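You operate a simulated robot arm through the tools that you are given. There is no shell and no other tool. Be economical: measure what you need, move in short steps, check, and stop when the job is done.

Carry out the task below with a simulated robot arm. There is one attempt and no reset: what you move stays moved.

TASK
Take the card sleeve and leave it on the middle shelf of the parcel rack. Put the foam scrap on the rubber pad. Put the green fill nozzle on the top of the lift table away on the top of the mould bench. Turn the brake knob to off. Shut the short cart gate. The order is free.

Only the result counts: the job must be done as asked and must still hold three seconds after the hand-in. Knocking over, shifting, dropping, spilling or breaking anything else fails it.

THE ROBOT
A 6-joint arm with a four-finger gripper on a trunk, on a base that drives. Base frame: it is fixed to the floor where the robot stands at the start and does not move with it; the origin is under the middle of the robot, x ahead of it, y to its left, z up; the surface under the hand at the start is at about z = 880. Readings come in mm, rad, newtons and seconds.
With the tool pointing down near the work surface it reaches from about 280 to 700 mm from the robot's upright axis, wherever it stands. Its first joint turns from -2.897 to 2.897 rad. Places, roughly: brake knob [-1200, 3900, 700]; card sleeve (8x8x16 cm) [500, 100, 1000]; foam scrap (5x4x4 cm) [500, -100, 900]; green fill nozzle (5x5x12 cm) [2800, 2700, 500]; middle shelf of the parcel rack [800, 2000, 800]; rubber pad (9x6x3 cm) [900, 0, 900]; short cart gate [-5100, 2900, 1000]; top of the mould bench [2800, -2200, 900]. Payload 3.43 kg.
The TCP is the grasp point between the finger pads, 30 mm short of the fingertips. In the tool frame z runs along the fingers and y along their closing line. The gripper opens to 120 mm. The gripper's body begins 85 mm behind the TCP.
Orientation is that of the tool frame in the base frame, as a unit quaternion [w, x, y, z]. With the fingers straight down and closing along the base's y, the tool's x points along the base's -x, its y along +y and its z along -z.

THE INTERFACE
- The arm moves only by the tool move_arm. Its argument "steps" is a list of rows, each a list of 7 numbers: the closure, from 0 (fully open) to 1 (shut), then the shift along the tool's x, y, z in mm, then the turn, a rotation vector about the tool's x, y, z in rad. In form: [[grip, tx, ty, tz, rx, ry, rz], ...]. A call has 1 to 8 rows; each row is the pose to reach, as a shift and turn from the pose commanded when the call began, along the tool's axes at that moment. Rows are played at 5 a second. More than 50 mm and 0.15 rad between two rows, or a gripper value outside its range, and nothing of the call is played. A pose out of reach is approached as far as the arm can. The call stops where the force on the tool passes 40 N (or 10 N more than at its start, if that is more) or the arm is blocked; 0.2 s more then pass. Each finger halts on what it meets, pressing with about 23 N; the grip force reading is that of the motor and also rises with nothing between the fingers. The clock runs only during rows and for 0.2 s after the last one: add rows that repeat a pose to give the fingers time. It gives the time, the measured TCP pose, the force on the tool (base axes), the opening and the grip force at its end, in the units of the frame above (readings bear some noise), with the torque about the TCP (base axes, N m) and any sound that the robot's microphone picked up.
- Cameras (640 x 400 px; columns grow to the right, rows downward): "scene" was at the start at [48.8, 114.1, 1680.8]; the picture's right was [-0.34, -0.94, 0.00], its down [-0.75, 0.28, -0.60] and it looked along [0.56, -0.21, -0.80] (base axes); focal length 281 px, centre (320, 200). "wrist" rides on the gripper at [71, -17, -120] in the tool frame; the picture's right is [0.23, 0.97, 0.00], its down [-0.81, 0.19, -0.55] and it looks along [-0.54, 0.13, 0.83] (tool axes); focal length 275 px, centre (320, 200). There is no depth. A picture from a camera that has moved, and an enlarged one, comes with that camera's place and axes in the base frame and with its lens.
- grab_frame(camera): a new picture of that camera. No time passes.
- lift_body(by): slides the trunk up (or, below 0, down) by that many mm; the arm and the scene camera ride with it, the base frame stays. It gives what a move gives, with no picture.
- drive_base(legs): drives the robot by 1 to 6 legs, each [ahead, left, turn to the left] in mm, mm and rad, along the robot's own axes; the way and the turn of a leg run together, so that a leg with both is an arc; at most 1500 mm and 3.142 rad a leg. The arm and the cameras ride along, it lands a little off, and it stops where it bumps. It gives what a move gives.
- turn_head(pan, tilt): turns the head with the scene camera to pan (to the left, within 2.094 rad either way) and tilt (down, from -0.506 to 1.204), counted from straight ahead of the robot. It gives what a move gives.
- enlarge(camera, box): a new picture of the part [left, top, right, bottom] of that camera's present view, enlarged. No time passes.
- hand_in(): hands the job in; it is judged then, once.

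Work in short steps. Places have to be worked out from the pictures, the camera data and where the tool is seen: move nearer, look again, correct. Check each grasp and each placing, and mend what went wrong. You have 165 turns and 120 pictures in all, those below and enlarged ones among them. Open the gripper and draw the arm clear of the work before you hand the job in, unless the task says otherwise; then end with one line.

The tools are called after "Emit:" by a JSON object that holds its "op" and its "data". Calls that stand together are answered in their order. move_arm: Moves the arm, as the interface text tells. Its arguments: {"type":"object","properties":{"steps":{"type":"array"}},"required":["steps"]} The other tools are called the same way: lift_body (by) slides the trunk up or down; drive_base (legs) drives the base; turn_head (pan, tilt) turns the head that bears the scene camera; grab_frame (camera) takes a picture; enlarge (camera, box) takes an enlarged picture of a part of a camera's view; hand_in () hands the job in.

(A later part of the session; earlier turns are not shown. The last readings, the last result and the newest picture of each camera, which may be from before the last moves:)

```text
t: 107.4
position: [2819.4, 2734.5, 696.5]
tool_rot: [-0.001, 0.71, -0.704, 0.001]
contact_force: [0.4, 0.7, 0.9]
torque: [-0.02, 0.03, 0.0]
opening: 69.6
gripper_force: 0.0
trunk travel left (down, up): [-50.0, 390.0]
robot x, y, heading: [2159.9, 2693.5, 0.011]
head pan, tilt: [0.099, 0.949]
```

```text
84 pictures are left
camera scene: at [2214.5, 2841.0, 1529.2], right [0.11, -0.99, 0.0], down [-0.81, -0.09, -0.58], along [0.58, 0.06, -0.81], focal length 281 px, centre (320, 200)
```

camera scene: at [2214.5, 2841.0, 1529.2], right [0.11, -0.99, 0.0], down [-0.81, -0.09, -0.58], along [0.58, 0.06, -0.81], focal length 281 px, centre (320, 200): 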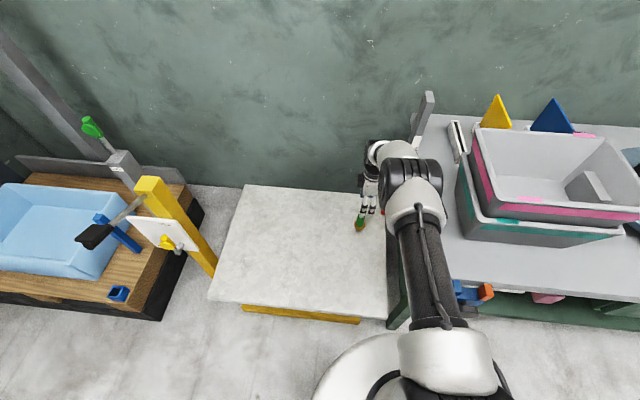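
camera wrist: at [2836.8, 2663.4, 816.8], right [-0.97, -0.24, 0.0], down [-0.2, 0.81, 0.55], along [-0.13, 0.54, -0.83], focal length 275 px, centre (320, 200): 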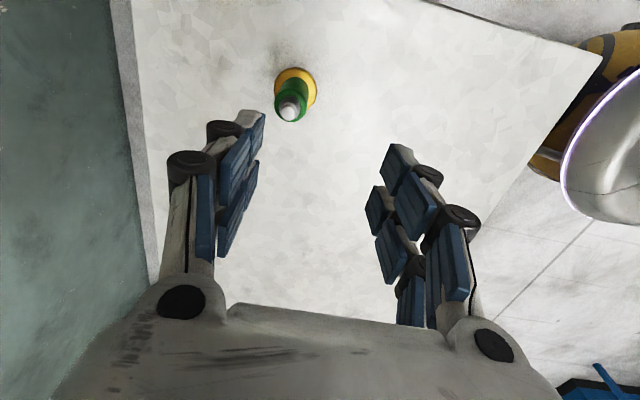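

The nozzle is at about [2848, 2737], with its top at z ≈ 576. I shift over it, drop the trunk the last 50 mm and check.

Emit:
{"op": "move_arm", "data": {"steps": [[0.42, -1, -15, 0, 0, 0, 0], [0.42, -2, -28.5, 0, 0, 0, 0]]}}

Emit:
{"op": "lift_body", "data": {"by": -50}}

Emit:
{"op": "grab_frame", "data": {"camera": "wrist"}}

```text
t: 108.0
position: [2846.2, 2736.7, 695.4]
tool_rot: [0.0, 0.71, -0.704, -0.001]
contact_force: [0.5, -0.4, 0.7]
torque: [0.01, 0.04, 0.01]
opening: 69.5
gripper_force: 0.1
trunk travel left (down, up): [-50.0, 390.0]
robot x, y, heading: [2164.7, 2692.2, 0.014]
head pan, tilt: [0.099, 0.949]
```

```text
t: 108.9
position: [2846.8, 2737.3, 647.0]
tool_rot: [-0.001, 0.71, -0.704, 0.001]
contact_force: [-0.1, -0.3, -0.3]
torque: [-0.01, 0.02, 0.04]
opening: 69.6
gripper_force: 0.0
trunk travel left (down, up): [0.0, 440.0]
robot x, y, heading: [2168.0, 2693.9, 0.007]
head pan, tilt: [0.099, 0.949]
```

```text
83 pictures are left
camera wrist: at [2865.0, 2665.4, 767.2], right [-0.97, -0.24, 0.0], down [-0.2, 0.81, 0.55], along [-0.13, 0.54, -0.83], focal length 275 px, centre (320, 200)
```

wrist: 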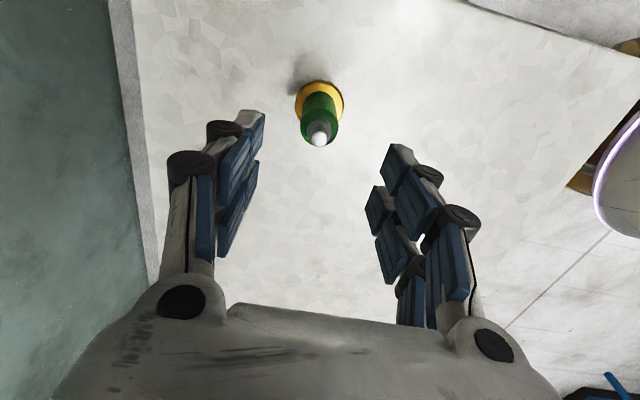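

Centred. I go down to TCP z ≈ 545 around the green body.

Emit:
{"op": "move_arm", "data": {"steps": [[0.42, 0, -1, 35, 0, 0, 0], [0.42, 0, -1, 70, 0, 0, 0], [0.42, 0, -1, 102, 0, 0, 0]]}}

Emit:
{"op": "grab_frame", "data": {"camera": "wrist"}}

```text
t: 109.7
position: [2808.0, 2736.4, 554.5]
tool_rot: [0.005, 0.71, -0.704, -0.005]
contact_force: [-4.0, 0.2, -5.2]
torque: [-0.02, -0.23, 0.01]
opening: 75.1
gripper_force: 0.9
out of reach, approached as far as the arm can: row 1, 2, 3
trunk travel left (down, up): [0.0, 440.0]
robot x, y, heading: [2160.2, 2692.5, 0.009]
head pan, tilt: [0.099, 0.949]
```

```text
82 pictures are left
camera wrist: at [2828.4, 2663.6, 673.6], right [-0.97, -0.24, 0.01], down [-0.19, 0.81, 0.55], along [-0.14, 0.54, -0.83], focal length 275 px, centre (320, 200)
```

wrist: 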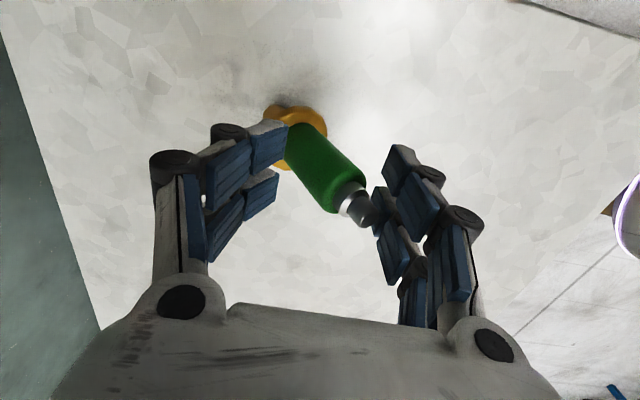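

The last descent went out of reach: the hand was pulled back ~40 mm and the nozzle now leans between the fingers (opening forced to 75). Closing presses the low side one way and the tip the other, which should stand it up along the pads, so I close slowly without moving.

Emit:
{"op": "move_arm", "data": {"steps": [[0.5, 0, -1, 102, 0, 0, 0]]}}

Emit:
{"op": "grab_frame", "data": {"camera": "wrist"}}

```text
refused: row 1 steps farther than a row can; nothing moved
```

```text
81 pictures are left
camera wrist: at [2828.4, 2663.6, 673.6], right [-0.97, -0.24, 0.01], down [-0.19, 0.81, 0.55], along [-0.14, 0.54, -0.83], focal length 275 px, centre (320, 200)
```

wrist: 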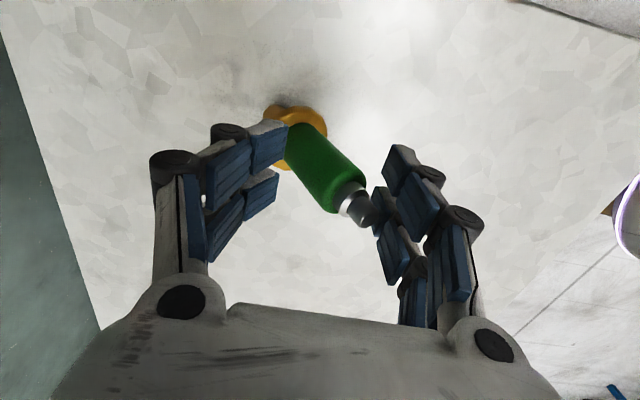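

That call wrongly repeated the shift and was refused harmlessly. I close in place.

Emit:
{"op": "move_arm", "data": {"steps": [[0.5, 0, 0, 0, 0, 0, 0], [0.6, 0, 0, 0, 0, 0, 0]]}}

Emit:
{"op": "grab_frame", "data": {"camera": "wrist"}}

```text
t: 110.3
position: [2814.0, 2736.4, 558.4]
tool_rot: [0.001, 0.71, -0.704, 0.0]
contact_force: [-0.7, 0.6, -0.5]
torque: [0.03, -0.01, 0.03]
opening: 48.5
gripper_force: 0.4
trunk travel left (down, up): [0.0, 440.0]
robot x, y, heading: [2166.5, 2693.3, 0.01]
head pan, tilt: [0.099, 0.949]
```

```text
80 pictures are left
camera wrist: at [2832.1, 2663.9, 679.6], right [-0.97, -0.24, 0.0], down [-0.2, 0.81, 0.55], along [-0.13, 0.54, -0.83], focal length 275 px, centre (320, 200)
```

wrist: 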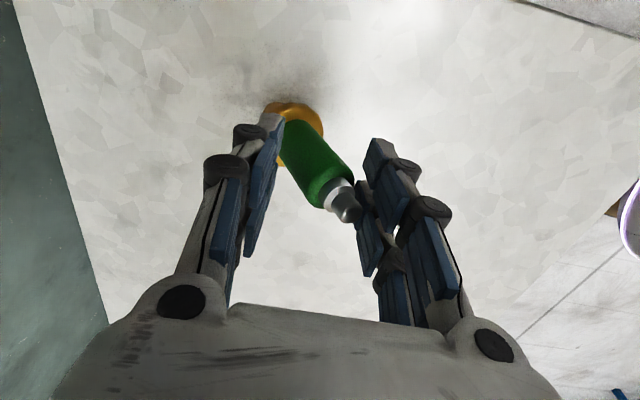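

It is straightening as expected. I keep closing.

Emit:
{"op": "move_arm", "data": {"steps": [[0.7, 0, 0, 0, 0, 0, 0], [0.8, 0, 0, 0, 0, 0, 0], [0.9, 0, 0, 0, 0, 0, 0], [0.9, 0, 0, 0, 0, 0, 0]]}}

Emit:
{"op": "grab_frame", "data": {"camera": "wrist"}}

```text
t: 111.3
position: [2815.7, 2734.8, 560.3]
tool_rot: [-0.001, 0.71, -0.704, 0.001]
contact_force: [1.3, 0.4, 2.9]
torque: [-0.02, -0.22, 0.04]
opening: 36.8
gripper_force: 23.2
trunk travel left (down, up): [0.0, 440.0]
robot x, y, heading: [2168.3, 2695.4, 0.01]
head pan, tilt: [0.099, 0.949]
```

```text
79 pictures are left
camera wrist: at [2832.7, 2663.9, 680.4], right [-0.97, -0.24, 0.0], down [-0.2, 0.81, 0.55], along [-0.13, 0.54, -0.83], focal length 275 px, centre (320, 200)
```

wrist: 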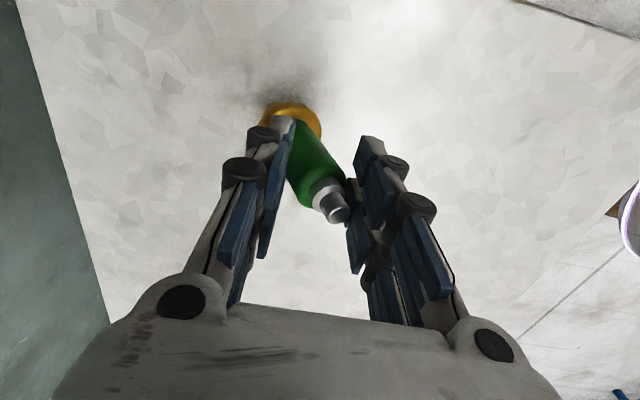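

Still slightly tilted at 36.8 mm and held at 23 N. A small lift should free the spout and let it align; I lift 20 mm and check.

Emit:
{"op": "move_arm", "data": {"steps": [[0.9, 0, 0, -5, 0, 0, 0], [0.9, 0, 0, -10, 0, 0, 0], [0.9, 0, 0, -20, 0, 0, 0], [0.9, 0, 0, -20, 0, 0, 0]]}}

Emit:
{"op": "grab_frame", "data": {"camera": "wrist"}}

```text
t: 112.3
position: [2813.4, 2735.1, 579.4]
tool_rot: [0.001, 0.71, -0.705, -0.001]
contact_force: [0.1, -0.2, -2.8]
torque: [-0.01, 0.0, -0.01]
opening: 31.0
gripper_force: 22.9
trunk travel left (down, up): [0.0, 440.0]
robot x, y, heading: [2164.1, 2690.3, 0.012]
head pan, tilt: [0.099, 0.949]
```

```text
78 pictures are left
camera wrist: at [2832.3, 2664.1, 700.5], right [-0.97, -0.24, 0.0], down [-0.2, 0.81, 0.55], along [-0.13, 0.54, -0.83], focal length 275 px, centre (320, 200)
```

wrist: 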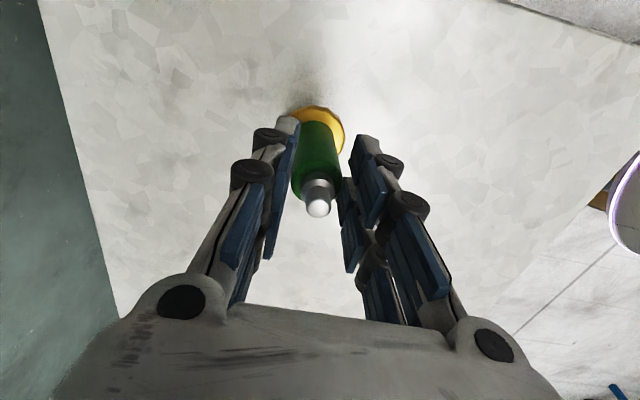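

The nozzle is now straight in the grip (31 mm), its foot about 100 mm below the TCP. I raise it and pull the arm in.

Emit:
{"op": "move_arm", "data": {"steps": [[0.9, 0, 0, -45, 0, 0, 0], [0.9, 0, 0, -90, 0, 0, 0], [0.9, 0, 0, -135, 0, 0, 0], [0.9, 0, 0, -180, 0, 0, 0], [0.9, 0, 0, -225, 0, 0, 0], [0.9, 0, 0, -270, 0, 0, 0], [0.9, 0, 40, -290, 0, 0, 0], [0.9, 0, 80, -310, 0, 0, 0]]}}

Emit:
{"op": "move_arm", "data": {"steps": [[0.9, 0, 45, 0, 0, 0, 0], [0.9, 0, 90, 0, 0, 0, 0], [0.9, 0, 135, 0, 0, 0, 0], [0.9, 15, 180, 0, 0, 0, 0], [0.9, 30, 220, 0, 0, 0, 0]]}}

Emit:
{"op": "lift_body", "data": {"by": 300}}

Emit:
{"op": "grab_frame", "data": {"camera": "wrist"}}

```text
t: 114.1
position: [2733.7, 2733.7, 888.9]
tool_rot: [0.0, 0.711, -0.704, 0.0]
contact_force: [-0.4, -0.4, -3.5]
torque: [-0.05, -0.04, -0.02]
opening: 31.5
gripper_force: 23.1
trunk travel left (down, up): [0.0, 440.0]
robot x, y, heading: [2163.7, 2693.0, 0.006]
head pan, tilt: [0.099, 0.949]
```

```text
t: 115.3
position: [2516.1, 2703.4, 889.8]
tool_rot: [-0.001, 0.71, -0.704, 0.0]
contact_force: [-0.5, -0.6, -2.2]
torque: [0.01, -0.02, 0.02]
opening: 31.1
gripper_force: 23.5
trunk travel left (down, up): [0.0, 440.0]
robot x, y, heading: [2165.2, 2696.0, 0.015]
head pan, tilt: [0.099, 0.949]
```

```text
t: 118.3
position: [2515.6, 2704.3, 1190.0]
tool_rot: [0.0, 0.71, -0.704, 0.0]
contact_force: [-0.1, 0.8, -2.5]
torque: [-0.01, 0.01, -0.03]
opening: 31.0
gripper_force: 23.5
trunk travel left (down, up): [-300.0, 140.0]
robot x, y, heading: [2162.0, 2692.5, 0.008]
head pan, tilt: [0.099, 0.949]
```

```text
77 pictures are left
camera wrist: at [2533.8, 2632.0, 1310.5], right [-0.97, -0.24, 0.0], down [-0.2, 0.81, 0.55], along [-0.13, 0.54, -0.83], focal length 275 px, centre (320, 200)
```

wrist: 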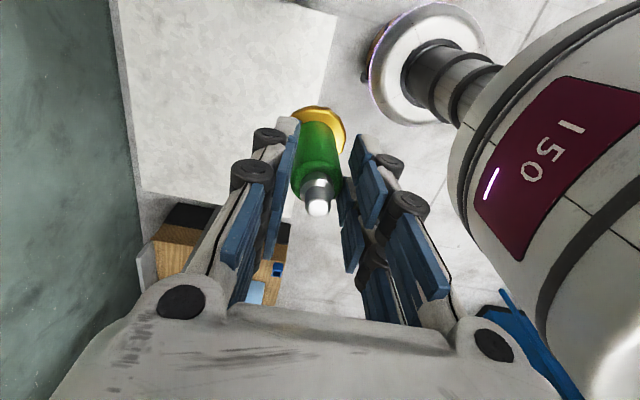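

The nozzle is secure. The long bench with the grey and green drawers (y ≈ -1130 … -3250) must be the mould bench; I back off and drive down the aisle to it.

Emit:
{"op": "drive_base", "data": {"legs": [[-450, 0, 0], [0, -1450, 0], [0, -1450, 0], [0, -1450, 0]]}}

Emit:
{"op": "turn_head", "data": {"pan": 0.0, "tilt": 0.6}}

Emit:
{"op": "grab_frame", "data": {"camera": "scene"}}

```text
t: 141.4
position: [2022.1, -1640.7, 1190.2]
tool_rot: [0.0, -0.704, 0.71, 0.0]
contact_force: [-0.5, 0.2, -3.1]
torque: [-0.02, 0.0, -0.01]
opening: 31.1
gripper_force: 22.5
trunk travel left (down, up): [-300.0, 140.0]
robot x, y, heading: [1668.2, -1642.1, -0.01]
head pan, tilt: [0.099, 0.949]
```

```text
t: 142.2
position: [2021.7, -1639.5, 1191.0]
tool_rot: [0.0, -0.704, 0.71, 0.0]
contact_force: [-0.4, 0.8, -3.0]
torque: [-0.05, 0.02, -0.02]
opening: 31.1
gripper_force: 23.2
trunk travel left (down, up): [-300.0, 140.0]
robot x, y, heading: [1666.2, -1646.6, -0.01]
head pan, tilt: [0.0, 0.6]
```

```text
76 pictures are left
camera scene: at [1738.3, -1505.0, 1807.5], right [-0.01, -1.0, 0.0], down [-0.57, 0.0, -0.82], along [0.82, -0.01, -0.57], focal length 281 px, centre (320, 200)
```

scene: 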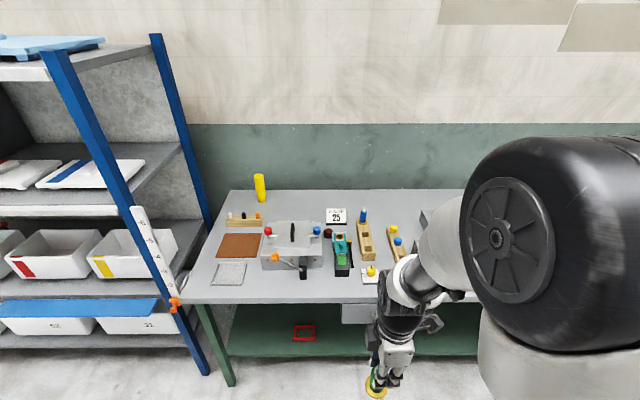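

I need a free patch on the bench top; I drive on to y ≈ -2300 and look again.

Emit:
{"op": "drive_base", "data": {"legs": [[0, -700, 0.01]]}}

Emit:
{"op": "turn_head", "data": {"pan": 0.2, "tilt": 0.6}}

Emit:
{"op": "grab_frame", "data": {"camera": "scene"}}

```text
t: 146.0
position: [2022.6, -2314.2, 1190.9]
tool_rot: [-0.001, 0.711, -0.703, -0.001]
contact_force: [-0.8, 0.2, -3.5]
torque: [0.01, -0.01, 0.01]
opening: 31.0
gripper_force: 22.8
trunk travel left (down, up): [-300.0, 140.0]
robot x, y, heading: [1671.5, -2322.0, 0.015]
head pan, tilt: [0.0, 0.6]
```

```text
t: 146.7
position: [2021.9, -2312.3, 1189.9]
tool_rot: [0.0, 0.711, -0.703, 0.0]
contact_force: [0.0, 0.1, -2.6]
torque: [-0.03, -0.02, 0.04]
opening: 31.0
gripper_force: 23.1
trunk travel left (down, up): [-300.0, 140.0]
robot x, y, heading: [1668.1, -2325.1, 0.012]
head pan, tilt: [0.201, 0.6]
```

```text
75 pictures are left
camera scene: at [1734.3, -2166.3, 1807.6], right [0.21, -0.98, 0.0], down [-0.55, -0.12, -0.82], along [0.81, 0.17, -0.57], focal length 281 px, centre (320, 200)
```

scene: 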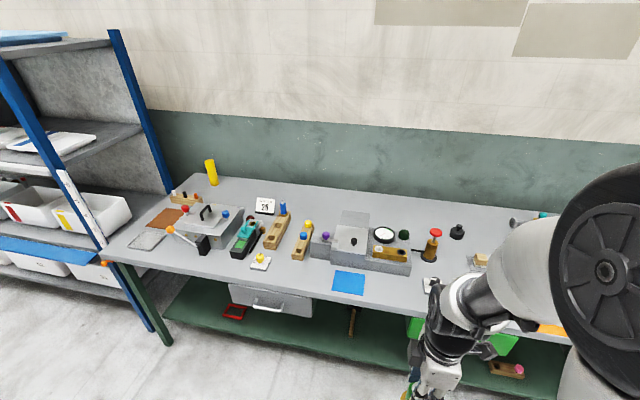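

There is some free surface near the front edge by the blue mat. I zoom in.

Emit:
{"op": "enlarge", "data": {"camera": "scene", "box": [220, 190, 460, 330]}}

```text
2.67 times, centred on (340, 260) of scene
camera zoom: at [1734.3, -2166.3, 1807.6], right [0.21, -0.98, 0.0], down [-0.55, -0.12, -0.82], along [0.81, 0.17, -0.57], focal length 749 px, centre (267, 40)
```

zoom: 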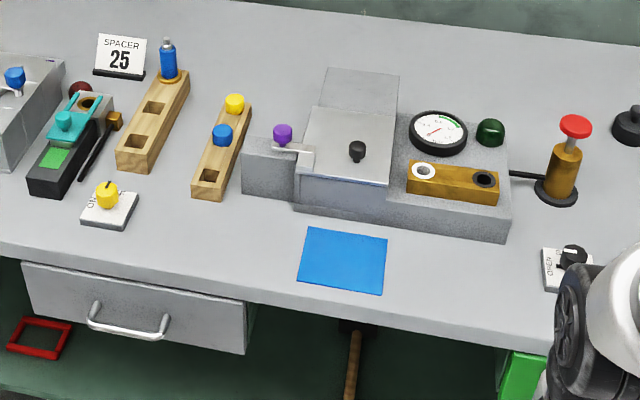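

I choose the free patch right of the blue mat, around [2485, -2295]. I drive 250 mm nearer and look with the wrist camera.

Emit:
{"op": "drive_base", "data": {"legs": [[250, 30, -0.012]]}}

Emit:
{"op": "move_arm", "data": {"steps": [[0.9, 0, -45, 0, 0, 0, 0], [0.9, 0, -90, 0, 0, 0, 0], [0.9, 0, -130, 0, 0, 0, 0]]}}

Emit:
{"op": "grab_frame", "data": {"camera": "wrist"}}

Emit:
{"op": "turn_head", "data": {"pan": 0.15, "tilt": 0.85}}

Emit:
{"op": "grab_frame", "data": {"camera": "scene"}}

```text
t: 148.5
position: [2274.2, -2285.7, 1189.2]
tool_rot: [-0.001, -0.707, 0.708, 0.0]
contact_force: [0.4, -0.3, -2.9]
torque: [-0.02, 0.03, 0.0]
opening: 31.0
gripper_force: 22.8
trunk travel left (down, up): [-300.0, 140.0]
robot x, y, heading: [1923.5, -2292.1, -0.002]
head pan, tilt: [0.201, 0.6]
```

```text
t: 149.3
position: [2403.8, -2286.1, 1189.0]
tool_rot: [-0.001, -0.707, 0.707, 0.001]
contact_force: [0.5, 0.1, -2.7]
torque: [-0.02, 0.05, -0.01]
opening: 31.1
gripper_force: 23.4
trunk travel left (down, up): [-300.0, 140.0]
robot x, y, heading: [1919.7, -2291.5, -0.001]
head pan, tilt: [0.201, 0.6]
```

```text
73 pictures are left
camera wrist: at [2422.2, -2358.8, 1309.7], right [-0.97, -0.23, 0.0], down [-0.19, 0.81, 0.55], along [-0.13, 0.54, -0.83], focal length 275 px, centre (320, 200)
```

wrist: 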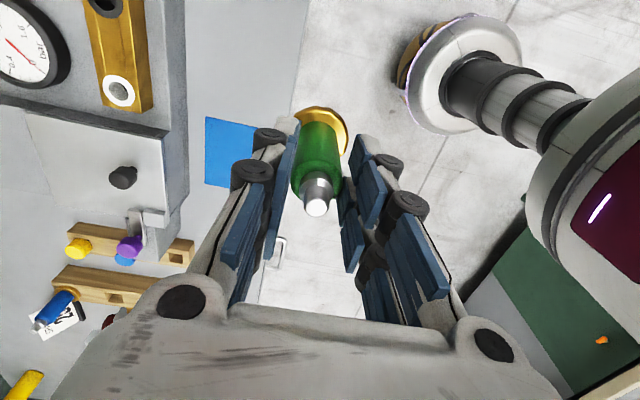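

```text
t: 150.1
position: [2402.1, -2287.8, 1190.5]
tool_rot: [-0.001, 0.707, -0.707, 0.0]
contact_force: [0.0, -0.7, -3.4]
torque: [0.01, 0.01, 0.01]
opening: 30.7
gripper_force: 23.1
trunk travel left (down, up): [-300.0, 140.0]
robot x, y, heading: [1920.0, -2289.3, -0.0]
head pan, tilt: [0.15, 0.85]
```

```text
72 pictures are left
camera scene: at [1977.7, -2141.7, 1786.8], right [0.15, -0.99, 0.0], down [-0.74, -0.11, -0.66], along [0.65, 0.1, -0.75], focal length 281 px, centre (320, 200)
```

scene: 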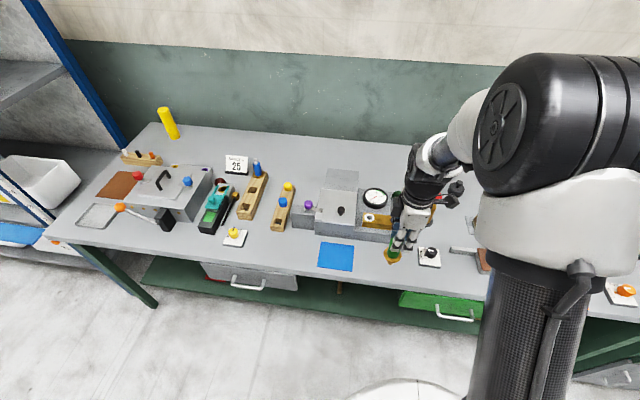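

The free patch spans x ≈ 2440–2590, y ≈ -2400…-2200, with the top at z ≈ 870–900. I move to [2510, -2297] and come down part-way.

Emit:
{"op": "move_arm", "data": {"steps": [[0.9, 5, -45, 0, 0, 0, 0], [0.9, 10, -90, 0, 0, 0, 0], [0.9, 10, -107, 0, 0, 0, 0], [0.9, 10, -107, 45, 0, 0, 0], [0.9, 10, -107, 90, 0, 0, 0], [0.9, 10, -107, 135, 0, 0, 0], [0.9, 10, -107, 165, 0, 0, 0]]}}

Emit:
{"op": "grab_frame", "data": {"camera": "wrist"}}

Emit:
{"op": "enlarge", "data": {"camera": "scene", "box": [320, 160, 480, 280]}}

```text
t: 151.7
position: [2510.2, -2296.8, 1025.8]
tool_rot: [0.0, -0.706, 0.708, -0.001]
contact_force: [-0.1, 0.5, -3.5]
torque: [-0.07, 0.0, 0.0]
opening: 30.9
gripper_force: 23.3
trunk travel left (down, up): [-300.0, 140.0]
robot x, y, heading: [1921.1, -2296.0, 0.0]
head pan, tilt: [0.15, 0.85]
```

```text
71 pictures are left
camera wrist: at [2527.2, -2368.5, 1146.0], right [-0.97, -0.23, 0.0], down [-0.19, 0.81, 0.55], along [-0.13, 0.54, -0.83], focal length 275 px, centre (320, 200)
```

wrist: 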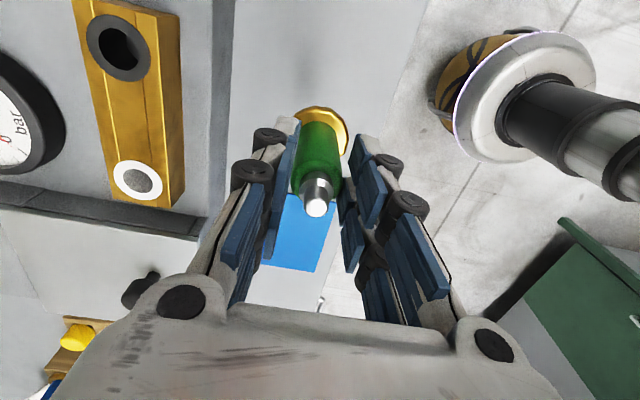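

```text
3.33 times, centred on (400, 220) of scene
camera zoom: at [1978.0, -2141.7, 1786.7], right [0.15, -0.99, 0.0], down [-0.74, -0.11, -0.66], along [0.65, 0.1, -0.75], focal length 937 px, centre (53, 133)
```

zoom: 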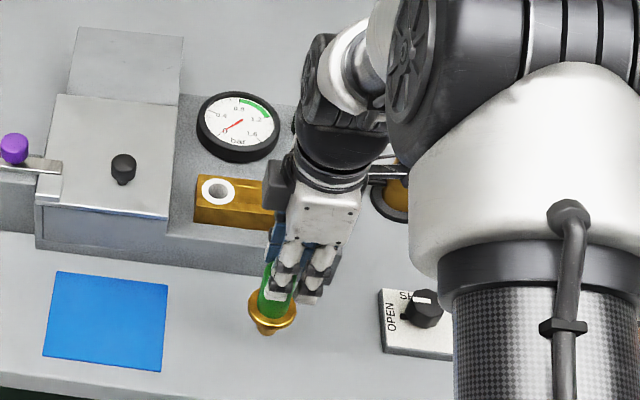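

Clear all round. I lower in small steps, watching the force.

Emit:
{"op": "move_arm", "data": {"steps": [[0.9, 0, 0, 8, 0, 0, 0], [0.9, 0, 0, 16, 0, 0, 0], [0.9, 0, 0, 22, 0, 0, 0], [0.9, 0, 0, 26, 0, 0, 0], [0.9, 0, 0, 29, 0, 0, 0]]}}

Emit:
{"op": "grab_frame", "data": {"camera": "wrist"}}

```text
t: 152.9
position: [2509.0, -2296.6, 997.0]
tool_rot: [0.0, -0.707, 0.707, 0.0]
contact_force: [-0.2, -0.8, -2.2]
torque: [-0.05, -0.02, -0.01]
opening: 31.0
gripper_force: 23.0
trunk travel left (down, up): [-300.0, 140.0]
robot x, y, heading: [1917.5, -2292.4, -0.003]
head pan, tilt: [0.15, 0.85]
```

```text
69 pictures are left
camera wrist: at [2526.6, -2368.6, 1116.6], right [-0.97, -0.23, 0.0], down [-0.19, 0.81, 0.55], along [-0.13, 0.54, -0.83], focal length 275 px, centre (320, 200)
```

wrist: 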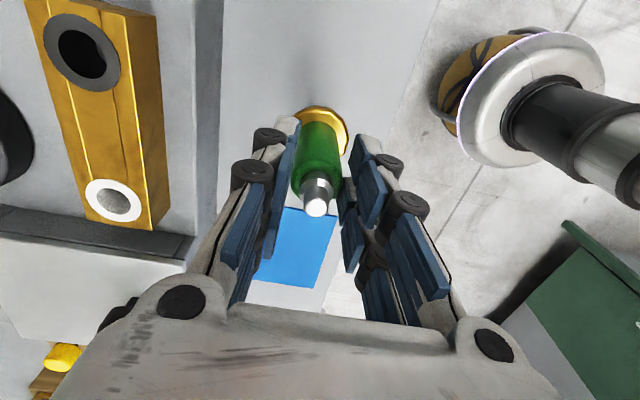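

No contact yet at 997; I continue in 2–3 mm steps.

Emit:
{"op": "move_arm", "data": {"steps": [[0.9, 0, 0, 3, 0, 0, 0], [0.9, 0, 0, 6, 0, 0, 0], [0.9, 0, 0, 9, 0, 0, 0], [0.9, 0, 0, 11, 0, 0, 0]]}}

```text
t: 153.9
position: [2508.7, -2296.5, 987.2]
tool_rot: [-0.002, 0.707, -0.707, 0.002]
contact_force: [0.1, -0.3, 22.0]
torque: [0.18, -0.06, -0.07]
opening: 31.1
gripper_force: 23.3
trunk travel left (down, up): [-300.0, 140.0]
robot x, y, heading: [1918.1, -2291.0, -0.0]
head pan, tilt: [0.15, 0.85]
```

Contact (22 N). I relieve it by 1.5 mm, then open gently and check before rising.

Emit:
{"op": "move_arm", "data": {"steps": [[0.9, 0, 0, -1.5, 0, 0, 0], [0.74, 0, 0, -1.5, 0, 0, 0], [0.68, 0, 0, -1.5, 0, 0, 0], [0.6, 0, 0, -1.5, 0, 0, 0], [0.5, 0, 0, -1.5, 0, 0, 0], [0.5, 0, 0, -1.5, 0, 0, 0]]}}

Emit:
{"op": "grab_frame", "data": {"camera": "wrist"}}

```text
t: 155.3
position: [2509.1, -2296.6, 988.4]
tool_rot: [0.0, -0.707, 0.707, 0.0]
contact_force: [0.6, -0.7, 0.8]
torque: [0.0, -0.01, -0.02]
opening: 60.0
gripper_force: 0.1
trunk travel left (down, up): [-300.0, 140.0]
robot x, y, heading: [1924.4, -2290.4, -0.001]
head pan, tilt: [0.15, 0.85]
```

```text
68 pictures are left
camera wrist: at [2526.2, -2368.5, 1107.4], right [-0.97, -0.23, 0.0], down [-0.19, 0.81, 0.55], along [-0.13, 0.54, -0.83], focal length 275 px, centre (320, 200)
```

wrist: 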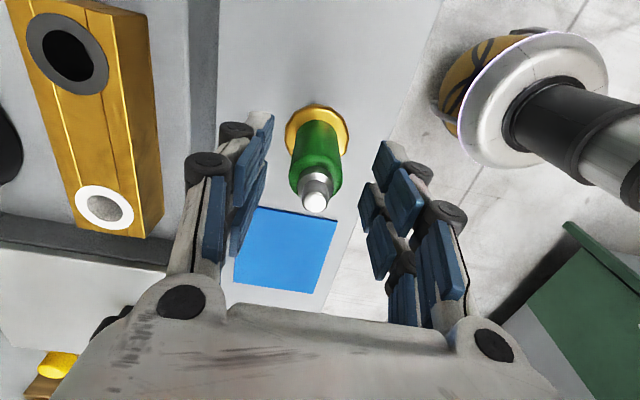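

The nozzle stands upright on the bench top. I rise, retract and check from the scene camera.

Emit:
{"op": "move_arm", "data": {"steps": [[0.5, 0, 0, -30, 0, 0, 0], [0.5, 0, 0, -70, 0, 0, 0], [0.5, 0, 0, -115, 0, 0, 0], [0.5, 0, 0, -160, 0, 0, 0], [0.5, 0, 0, -205, 0, 0, 0], [0.5, 0, 45, -215, 0, 0, 0], [0.5, 0, 90, -215, 0, 0, 0], [0.5, 0, 135, -215, 0, 0, 0]]}}

Emit:
{"op": "enlarge", "data": {"camera": "scene", "box": [320, 180, 480, 280]}}

```text
t: 157.1
position: [2373.7, -2296.2, 1202.3]
tool_rot: [0.0, 0.707, -0.707, 0.002]
contact_force: [-0.2, -0.1, -0.5]
torque: [0.0, -0.06, -0.01]
opening: 59.9
gripper_force: 0.0
trunk travel left (down, up): [-300.0, 140.0]
robot x, y, heading: [1916.9, -2291.4, -0.001]
head pan, tilt: [0.15, 0.85]
```

```text
4.00 times, centred on (400, 230) of scene
camera zoom: at [1974.6, -2141.8, 1786.9], right [0.15, -0.99, 0.0], down [-0.74, -0.11, -0.66], along [0.65, 0.1, -0.75], focal length 1124 px, centre (0, 80)
```

zoom: 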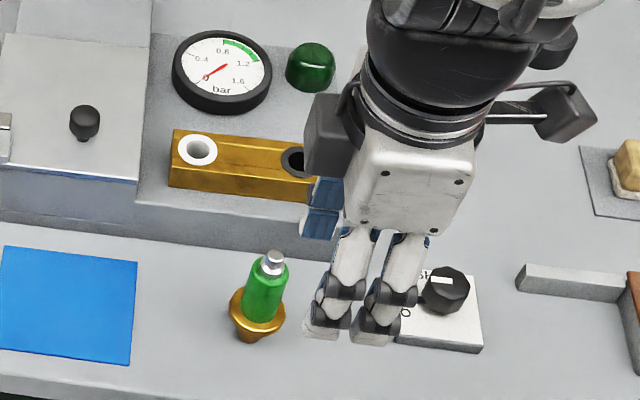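

The nozzle is standing well on the bench. Now back for the sleeve: I tuck the arm and reverse through the gap round the table end.

Emit:
{"op": "move_arm", "data": {"steps": [[0.5, 0, 45, 0, 0, 0, 0], [0.5, 0, 90, 0, 0, 0, 0]]}}

Emit:
{"op": "drive_base", "data": {"legs": [[-500, 0, 0], [0, -50, 0], [-1400, 0, 0], [-350, 0, 0]]}}

Emit:
{"op": "drive_base", "data": {"legs": [[0, 1200, 0], [0, 1200, 0]]}}

Emit:
{"op": "turn_head", "data": {"pan": 0.0, "tilt": 0.75}}

Emit:
{"op": "grab_frame", "data": {"camera": "scene"}}

```text
t: 157.7
position: [2284.4, -2296.9, 1202.7]
tool_rot: [-0.001, 0.708, -0.707, 0.0]
contact_force: [0.0, 0.1, -0.5]
torque: [-0.01, -0.02, 0.01]
opening: 60.1
gripper_force: 0.0
trunk travel left (down, up): [-300.0, 140.0]
robot x, y, heading: [1916.3, -2293.6, 0.002]
head pan, tilt: [0.15, 0.85]
```

```text
t: 169.5
position: [60.9, -2340.0, 1202.5]
tool_rot: [0.001, -0.702, 0.712, -0.001]
contact_force: [0.5, -0.5, 0.3]
torque: [0.03, -0.01, -0.03]
opening: 60.2
gripper_force: 0.1
trunk travel left (down, up): [-300.0, 140.0]
robot x, y, heading: [-304.3, -2331.8, -0.009]
head pan, tilt: [0.15, 0.85]
```

```text
t: 181.2
position: [101.1, 42.2, 1203.1]
tool_rot: [0.0, -0.702, 0.712, 0.0]
contact_force: [-0.4, -0.4, 0.4]
torque: [0.02, 0.02, -0.01]
opening: 60.2
gripper_force: 0.0
trunk travel left (down, up): [-300.0, 140.0]
robot x, y, heading: [-265.7, 49.6, -0.012]
head pan, tilt: [0.15, 0.85]
```

```text
t: 181.9
position: [101.8, 41.8, 1202.6]
tool_rot: [0.0, -0.702, 0.712, 0.0]
contact_force: [0.3, -0.7, -0.6]
torque: [0.04, 0.0, -0.02]
opening: 60.2
gripper_force: 0.1
trunk travel left (down, up): [-300.0, 140.0]
robot x, y, heading: [-265.9, 54.1, -0.017]
head pan, tilt: [0.0, 0.75]
```

```text
66 pictures are left
camera scene: at [-200.0, 189.3, 1794.7], right [-0.01, -1.0, 0.0], down [-0.68, 0.01, -0.73], along [0.73, -0.01, -0.68], focal length 281 px, centre (320, 200)
```

scene: 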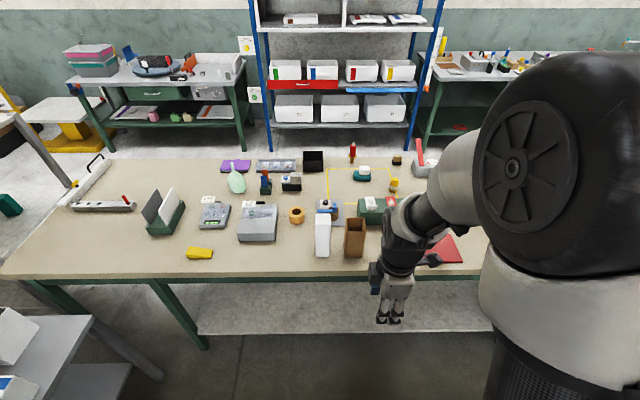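

The sleeve is where it was. It must go under the rack's top shelf, so I'll grip it from the side with the hand level (camera upward). First I turn the wrist on.

Emit:
{"op": "move_arm", "data": {"steps": [[0.4, 0, -20, 0, 0, 0, -0.14], [0.3, 0, -40, 0, 0, 0, -0.28], [0.25, 0, -60, 0, 0, 0, -0.42], [0.25, 0, -80, 0, 0, 0, -0.56], [0.25, 0, -100, 0, 0, 0, -0.7], [0.25, 0, -120, 0, 0, 0, -0.84], [0.25, 0, -140, 0, 0, 0, -0.98], [0.25, 0, -160, 0, 0, 0, -1.12]]}}

Emit:
{"op": "move_arm", "data": {"steps": [[0.25, 0, 0, 0, 0, 0, -0.15], [0.25, 0, 0, 0, 0, 0, -0.3], [0.25, 0, 0, 0, 0, 0, -0.435]]}}

```text
t: 183.7
position: [262.1, 39.7, 1203.0]
tool_rot: [0.001, 0.974, -0.229, -0.001]
contact_force: [0.0, 0.2, 0.4]
torque: [0.01, 0.02, -0.01]
opening: 89.9
gripper_force: 0.2
trunk travel left (down, up): [-300.0, 140.0]
robot x, y, heading: [-261.0, 48.9, -0.011]
head pan, tilt: [0.0, 0.75]
```

```text
t: 184.5
position: [258.5, 66.9, 1201.7]
tool_rot: [0.017, 1.0, -0.025, 0.002]
contact_force: [1.0, 0.8, 1.0]
torque: [-0.04, -0.04, -0.01]
opening: 90.1
gripper_force: 0.1
out of reach, approached as far as the arm can: row 3
trunk travel left (down, up): [-300.0, 140.0]
robot x, y, heading: [-262.1, 48.0, -0.014]
head pan, tilt: [0.0, 0.75]
```

The wrist is at its turning limit that way. I'll instead turn the other way (camera toward the robot) and grip with the hand pitched about 40° below level, which also keeps the camera clear of the table.

Emit:
{"op": "move_arm", "data": {"steps": [[0.25, 0, 0, 0, 0, 0, 0.14], [0.25, 0, 0, 0, 0, 0, 0.28], [0.25, 0, 0, 0, 0, 0, 0.42], [0.25, 0, 0, 0, 0, 0, 0.56], [0.25, 0, 0, 0, 0, 0, 0.7], [0.25, 0, 0, 0, 0, 0, 0.84], [0.25, 0, 0, 0, 0, 0, 0.98], [0.25, 0, 0, 0, 0, 0, 1.12]]}}

Emit:
{"op": "move_arm", "data": {"steps": [[0.25, 0, 0, 0, 0, 0, 0.14], [0.25, 0, 0, 0, 0, 0, 0.28], [0.25, 0, 0, 0, 0, 0, 0.42], [0.25, 0, 0, 0, 0, 0, 0.56], [0.25, 0, 0, 0, 0, 0, 0.7], [0.25, 0, 0, 0, 0, 0, 0.84], [0.25, 0, 0, 0, 0, 0, 0.98], [0.25, 0, 0, 0, 0, 0, 1.12]]}}

Emit:
{"op": "move_arm", "data": {"steps": [[0.25, 0, 0, 0, 0, 0, 0.14], [0.25, 0, 0, 0, 0, 0, 0.28], [0.25, 0, 0, 0, 0, 0, 0.42], [0.25, 0, 0, 0, 0, 0, 0.56], [0.25, 0, 0, 0, 0, 0, 0.7], [0.25, 0, 0, 0, 0, 0, 0.8]]}}

```text
t: 186.3
position: [258.2, 65.8, 1200.9]
tool_rot: [0.001, 0.839, -0.544, 0.0]
contact_force: [1.6, -0.1, -0.2]
torque: [-0.03, 0.0, -0.02]
opening: 89.9
gripper_force: 0.2
trunk travel left (down, up): [-300.0, 140.0]
robot x, y, heading: [-262.2, 51.4, -0.011]
head pan, tilt: [0.0, 0.75]
```

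```text
t: 188.1
position: [258.8, 65.0, 1200.8]
tool_rot: [-0.001, -0.421, 0.907, 0.0]
contact_force: [-0.7, 0.3, -0.5]
torque: [-0.01, -0.01, 0.02]
opening: 90.1
gripper_force: 0.0
trunk travel left (down, up): [-300.0, 140.0]
robot x, y, heading: [-264.6, 50.8, -0.014]
head pan, tilt: [0.0, 0.75]
```

```text
t: 189.5
position: [258.8, 64.7, 1200.7]
tool_rot: [0.0, -0.036, 0.999, 0.0]
contact_force: [-0.3, 0.0, 0.4]
torque: [-0.02, -0.01, 0.0]
opening: 89.9
gripper_force: 0.1
trunk travel left (down, up): [-300.0, 140.0]
robot x, y, heading: [-259.7, 52.7, -0.01]
head pan, tilt: [0.0, 0.75]
```

Now I true up the yaw and pitch the hand up by 0.87 rad, then drive 150 mm closer.

Emit:
{"op": "move_arm", "data": {"steps": [[0.25, 0, -13, 0, 0, 0, 0.072]]}}

Emit:
{"op": "move_arm", "data": {"steps": [[0.25, 0, 0, 0, 0, -0.12, 0], [0.25, 0, 0, 0, 0, -0.24, 0], [0.25, 0, 0, 0, 0, -0.36, 0], [0.25, 0, 0, 0, 0, -0.48, 0], [0.25, 0, 0, 0, 0, -0.6, 0], [0.25, 0, 0, 0, 0, -0.72, 0], [0.25, 0, 0, 0, 0, -0.87, 0]]}}

Emit:
{"op": "drive_base", "data": {"legs": [[130, 0, 0.01]]}}

Emit:
{"op": "lift_body", "data": {"by": -100}}

Emit:
{"op": "grab_frame", "data": {"camera": "wrist"}}

Emit:
{"op": "grab_frame", "data": {"camera": "scene"}}

```text
t: 189.9
position: [258.6, 50.0, 1200.9]
tool_rot: [-0.002, 0.001, 1.0, 0.0]
contact_force: [0.2, -0.2, 0.2]
torque: [0.04, 0.01, 0.0]
opening: 89.7
gripper_force: 0.1
trunk travel left (down, up): [-300.0, 140.0]
robot x, y, heading: [-261.9, 47.4, -0.012]
head pan, tilt: [0.0, 0.75]
```

```text
t: 191.5
position: [259.4, 51.9, 1200.8]
tool_rot: [0.422, 0.0, 0.907, 0.001]
contact_force: [-0.2, -0.5, 0.0]
torque: [0.0, 0.02, 0.02]
opening: 89.9
gripper_force: 0.0
trunk travel left (down, up): [-300.0, 140.0]
robot x, y, heading: [-265.8, 52.8, -0.015]
head pan, tilt: [0.0, 0.75]
```

```text
t: 192.8
position: [390.6, 56.3, 1201.0]
tool_rot: [0.421, -0.005, 0.907, 0.002]
contact_force: [0.4, -0.1, 0.6]
torque: [0.0, 0.02, 0.03]
opening: 89.9
gripper_force: 0.1
trunk travel left (down, up): [-300.0, 140.0]
robot x, y, heading: [-133.8, 50.4, -0.003]
head pan, tilt: [0.0, 0.75]
```

```text
t: 194.1
position: [389.3, 57.3, 1101.0]
tool_rot: [0.422, -0.005, 0.907, 0.003]
contact_force: [-0.2, -0.8, 0.6]
torque: [0.01, 0.0, -0.02]
opening: 90.3
gripper_force: 0.1
trunk travel left (down, up): [-200.0, 240.0]
robot x, y, heading: [-139.1, 49.0, -0.004]
head pan, tilt: [0.0, 0.75]
```

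```text
65 pictures are left
camera wrist: at [251.8, 38.1, 1123.7], right [-0.16, 0.97, -0.18], down [0.1, 0.19, 0.98], along [0.98, 0.14, -0.13], focal length 275 px, centre (320, 200)
```

wrist: 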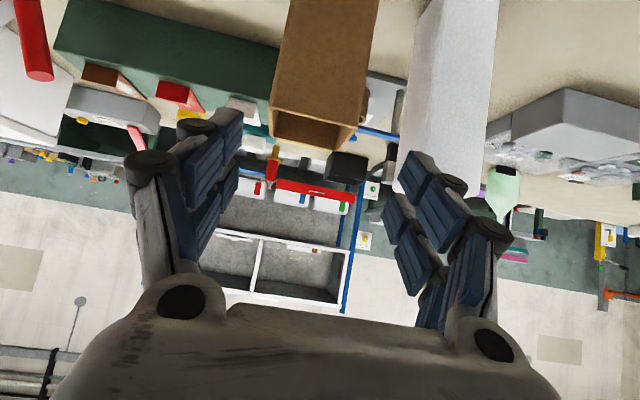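

```text
64 pictures are left
camera scene: at [-71.6, 188.9, 1694.9], right [0.0, -1.0, 0.0], down [-0.68, 0.0, -0.73], along [0.73, 0.0, -0.68], focal length 281 px, centre (320, 200)
```

scene: 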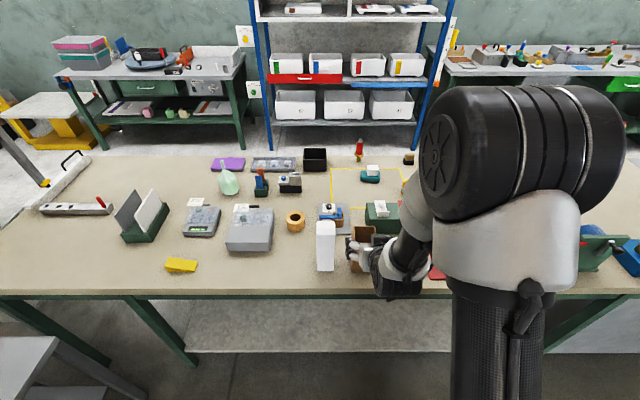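

The sleeve's near face is at x ≈ 440, y 18–82. I lower to z ≈ 985 short of it, then look before sliding the fingers around it.

Emit:
{"op": "move_arm", "data": {"steps": [[0.25, 32, -2, 22, 0, 0, 0], [0.25, 64, -5, 45, 0, 0, 0], [0.25, 95, -7, 67, 0, 0, 0], [0.25, 83, -7, 81, 0, 0, 0]]}}

Emit:
{"op": "grab_frame", "data": {"camera": "wrist"}}

```text
t: 195.1
position: [396.6, 49.5, 985.6]
tool_rot: [0.422, -0.005, 0.907, 0.003]
contact_force: [0.5, 0.4, -1.2]
torque: [0.03, -0.01, 0.01]
opening: 90.1
gripper_force: 0.2
trunk travel left (down, up): [-200.0, 240.0]
robot x, y, heading: [-136.9, 52.1, -0.004]
head pan, tilt: [0.0, 0.75]
```

```text
63 pictures are left
camera wrist: at [260.0, 31.4, 1007.5], right [-0.16, 0.97, -0.18], down [0.1, 0.19, 0.98], along [0.98, 0.14, -0.13], focal length 275 px, centre (320, 200)
```

wrist: 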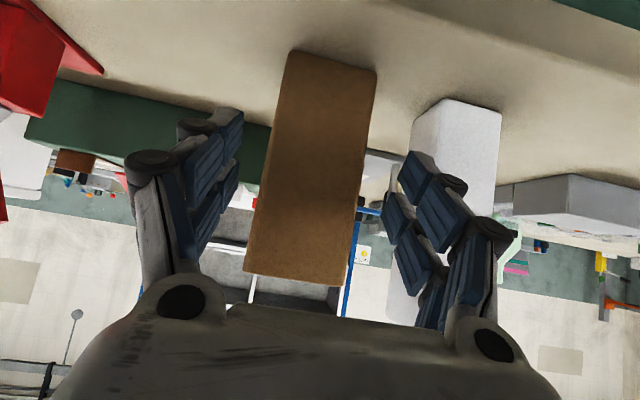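

The sleeve stands between the fingers. I slide forward 80 mm and close.

Emit:
{"op": "move_arm", "data": {"steps": [[0.25, -17, 0, 20, 0, 0, 0], [0.25, -34, 0, 40, 0, 0, 0], [0.25, -51, 0, 60, 0, 0, 0], [0.35, -51, 0, 60, 0, 0, 0], [0.45, -51, 0, 60, 0, 0, 0], [0.6, -51, 0, 60, 0, 0, 0], [0.6, -51, 0, 60, 0, 0, 0]]}}

Emit:
{"op": "grab_frame", "data": {"camera": "wrist"}}

```text
t: 196.7
position: [476.8, 50.6, 985.5]
tool_rot: [0.422, -0.005, 0.907, 0.002]
contact_force: [0.6, -0.8, 1.0]
torque: [0.08, -0.07, 0.0]
opening: 69.7
gripper_force: 23.3
trunk travel left (down, up): [-200.0, 240.0]
robot x, y, heading: [-133.2, 50.1, -0.003]
head pan, tilt: [0.0, 0.75]
```

```text
62 pictures are left
camera wrist: at [338.8, 32.1, 1007.9], right [-0.16, 0.97, -0.18], down [0.1, 0.19, 0.98], along [0.98, 0.14, -0.13], focal length 275 px, centre (320, 200)
```

wrist: 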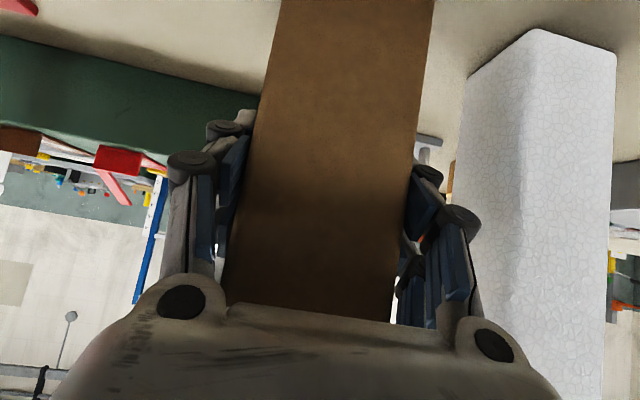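

Gripped at 69.7 mm with 23 N. I lift straight up with the trunk and check.

Emit:
{"op": "lift_body", "data": {"by": 180}}

Emit:
{"op": "grab_frame", "data": {"camera": "scene"}}

```text
t: 198.7
position: [475.6, 50.4, 1164.7]
tool_rot: [0.422, -0.005, 0.907, 0.002]
contact_force: [-0.2, -0.3, -1.2]
torque: [0.02, 0.02, -0.01]
opening: 69.3
gripper_force: 23.0
trunk travel left (down, up): [-380.0, 60.0]
robot x, y, heading: [-134.5, 49.1, -0.004]
head pan, tilt: [0.0, 0.75]
```

```text
61 pictures are left
camera scene: at [-71.4, 188.9, 1874.6], right [0.0, -1.0, 0.0], down [-0.68, 0.0, -0.73], along [0.73, 0.0, -0.68], focal length 281 px, centre (320, 200)
```

scene: 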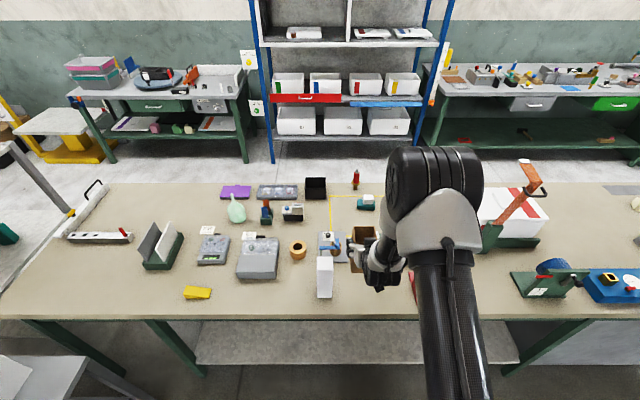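

The sleeve is up. I back away from the table, pull the arm in a little and then drive round to the far aisle.

Emit:
{"op": "drive_base", "data": {"legs": [[-190, 0, 0]]}}

Emit:
{"op": "move_arm", "data": {"steps": [[0.6, 25, 0, -29, 0, 0, 0], [0.6, 50, 0, -58, 0, 0, 0], [0.6, 75, 0, -87, 0, 0, 0], [0.6, 97, 0, -115, 0, 0, 0]]}}

Emit:
{"op": "drive_base", "data": {"legs": [[0, -1200, 0.003], [0, -1200, 0], [0, 0, 3.1416], [-1400, 0, 0], [-600, 0, 0]]}}

```text
t: 200.2
position: [291.8, 49.9, 1166.3]
tool_rot: [0.422, -0.004, 0.907, 0.001]
contact_force: [-0.4, 0.0, -0.2]
torque: [0.02, 0.01, -0.01]
opening: 69.3
gripper_force: 22.9
trunk travel left (down, up): [-380.0, 60.0]
robot x, y, heading: [-318.1, 52.3, -0.006]
head pan, tilt: [0.0, 0.75]
```

```text
t: 201.2
position: [140.9, 47.2, 1165.6]
tool_rot: [0.421, -0.005, 0.907, 0.002]
contact_force: [-0.5, -0.6, -0.5]
torque: [0.04, -0.01, -0.01]
opening: 69.4
gripper_force: 23.0
trunk travel left (down, up): [-380.0, 60.0]
robot x, y, heading: [-322.0, 51.5, -0.005]
head pan, tilt: [0.0, 0.75]
```

```text
refused: 3.1416 is not a number from -3.14159 to 3.14159
```

Emit:
{"op": "drive_base", "data": {"legs": [[0, -1200, 0.003], [0, -1190, 0], [0, 0, 3.1415], [-1400, 0, 0], [-630, 0, 0]]}}

```text
t: 230.1
position: [1236.9, -2288.4, 1167.0]
tool_rot: [0.006, 0.907, 0.013, -0.421]
contact_force: [-0.5, 0.2, -0.1]
torque: [0.0, 0.04, -0.01]
opening: 69.4
gripper_force: 22.9
trunk travel left (down, up): [-380.0, 60.0]
robot x, y, heading: [1698.4, -2284.2, -3.129]
head pan, tilt: [0.0, 0.75]
```

Through the gap. I drive up the aisle to the parcel rack (facing it) and look.

Emit:
{"op": "drive_base", "data": {"legs": [[0, -1400, -0.012], [0, -1400, 0], [0, -1400, 0]]}}

Emit:
{"op": "turn_head", "data": {"pan": -0.1, "tilt": 0.6}}

Emit:
{"op": "grab_frame", "data": {"camera": "scene"}}

```text
t: 250.4
position: [1264.2, 1965.1, 1165.8]
tool_rot: [0.001, 0.906, 0.003, -0.422]
contact_force: [0.7, -0.1, 0.0]
torque: [-0.04, 0.01, 0.0]
opening: 69.5
gripper_force: 23.2
trunk travel left (down, up): [-380.0, 60.0]
robot x, y, heading: [1723.8, 1962.1, 3.129]
head pan, tilt: [0.0, 0.75]
```

```text
t: 251.1
position: [1265.4, 1964.8, 1165.6]
tool_rot: [0.002, 0.907, 0.004, -0.421]
contact_force: [1.0, 0.5, -0.4]
torque: [0.04, 0.01, 0.02]
opening: 69.5
gripper_force: 23.0
trunk travel left (down, up): [-380.0, 60.0]
robot x, y, heading: [1728.3, 1961.4, 3.131]
head pan, tilt: [-0.099, 0.6]
```

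```text
60 pictures are left
camera scene: at [1656.3, 1829.7, 1887.6], right [0.11, 0.99, 0.0], down [0.56, -0.06, -0.82], along [-0.82, 0.09, -0.57], focal length 281 px, centre (320, 200)
```

scene: 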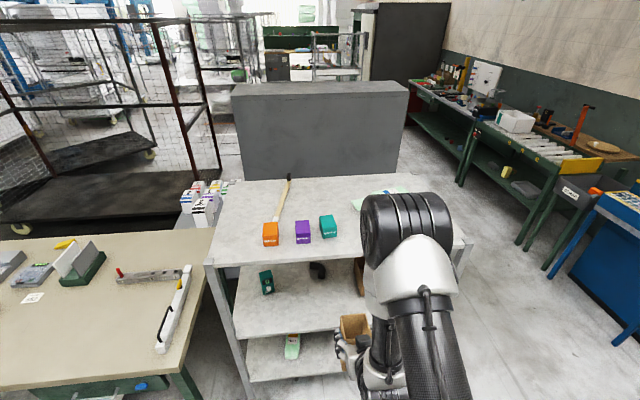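

I lower the trunk to look under the top board.

Emit:
{"op": "lift_body", "data": {"by": -210}}

Emit:
{"op": "turn_head", "data": {"pan": 0.1, "tilt": 0.55}}

Emit:
{"op": "grab_frame", "data": {"camera": "scene"}}

Emit:
{"op": "grab_frame", "data": {"camera": "wrist"}}

```text
t: 253.4
position: [1266.4, 1965.5, 955.9]
tool_rot: [0.001, 0.906, 0.003, -0.422]
contact_force: [0.4, -0.2, -0.1]
torque: [0.05, -0.03, -0.02]
opening: 69.5
gripper_force: 22.8
trunk travel left (down, up): [-170.0, 270.0]
robot x, y, heading: [1727.5, 1962.7, 3.135]
head pan, tilt: [-0.099, 0.6]
```

```text
t: 254.1
position: [1264.6, 1964.9, 956.2]
tool_rot: [0.001, 0.907, 0.003, -0.422]
contact_force: [-0.2, -0.2, -0.8]
torque: [0.02, 0.01, 0.01]
opening: 69.5
gripper_force: 23.2
trunk travel left (down, up): [-170.0, 270.0]
robot x, y, heading: [1728.2, 1961.4, 3.127]
head pan, tilt: [0.099, 0.55]
```

```text
59 pictures are left
camera scene: at [1654.8, 1812.3, 1682.1], right [-0.09, 1.0, 0.0], down [0.52, 0.05, -0.85], along [-0.85, -0.08, -0.52], focal length 281 px, centre (320, 200)
```

scene: 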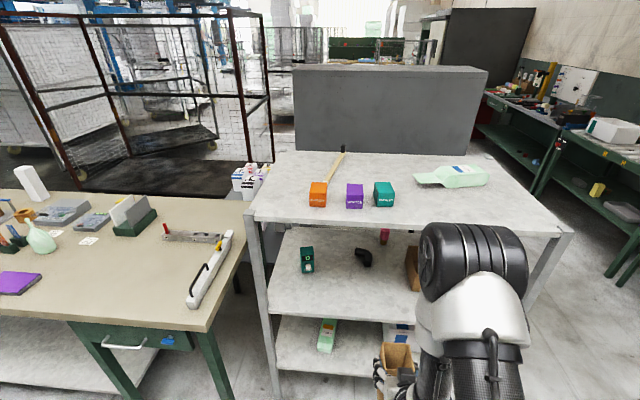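

```text
58 pictures are left
camera wrist: at [1404.3, 1981.9, 978.3], right [0.15, -0.97, -0.18], down [-0.1, -0.19, 0.98], along [-0.98, -0.13, -0.13], focal length 275 px, centre (320, 200)
```

wrist: 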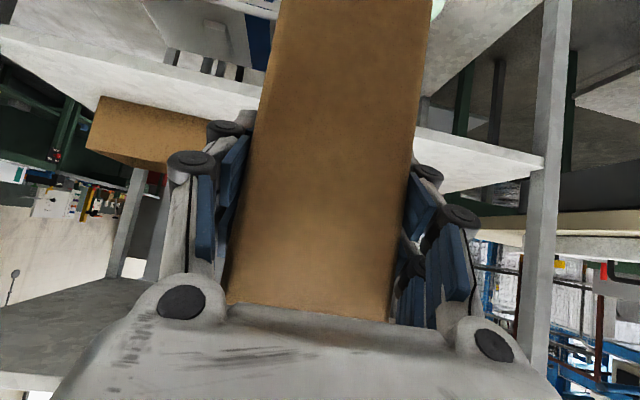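

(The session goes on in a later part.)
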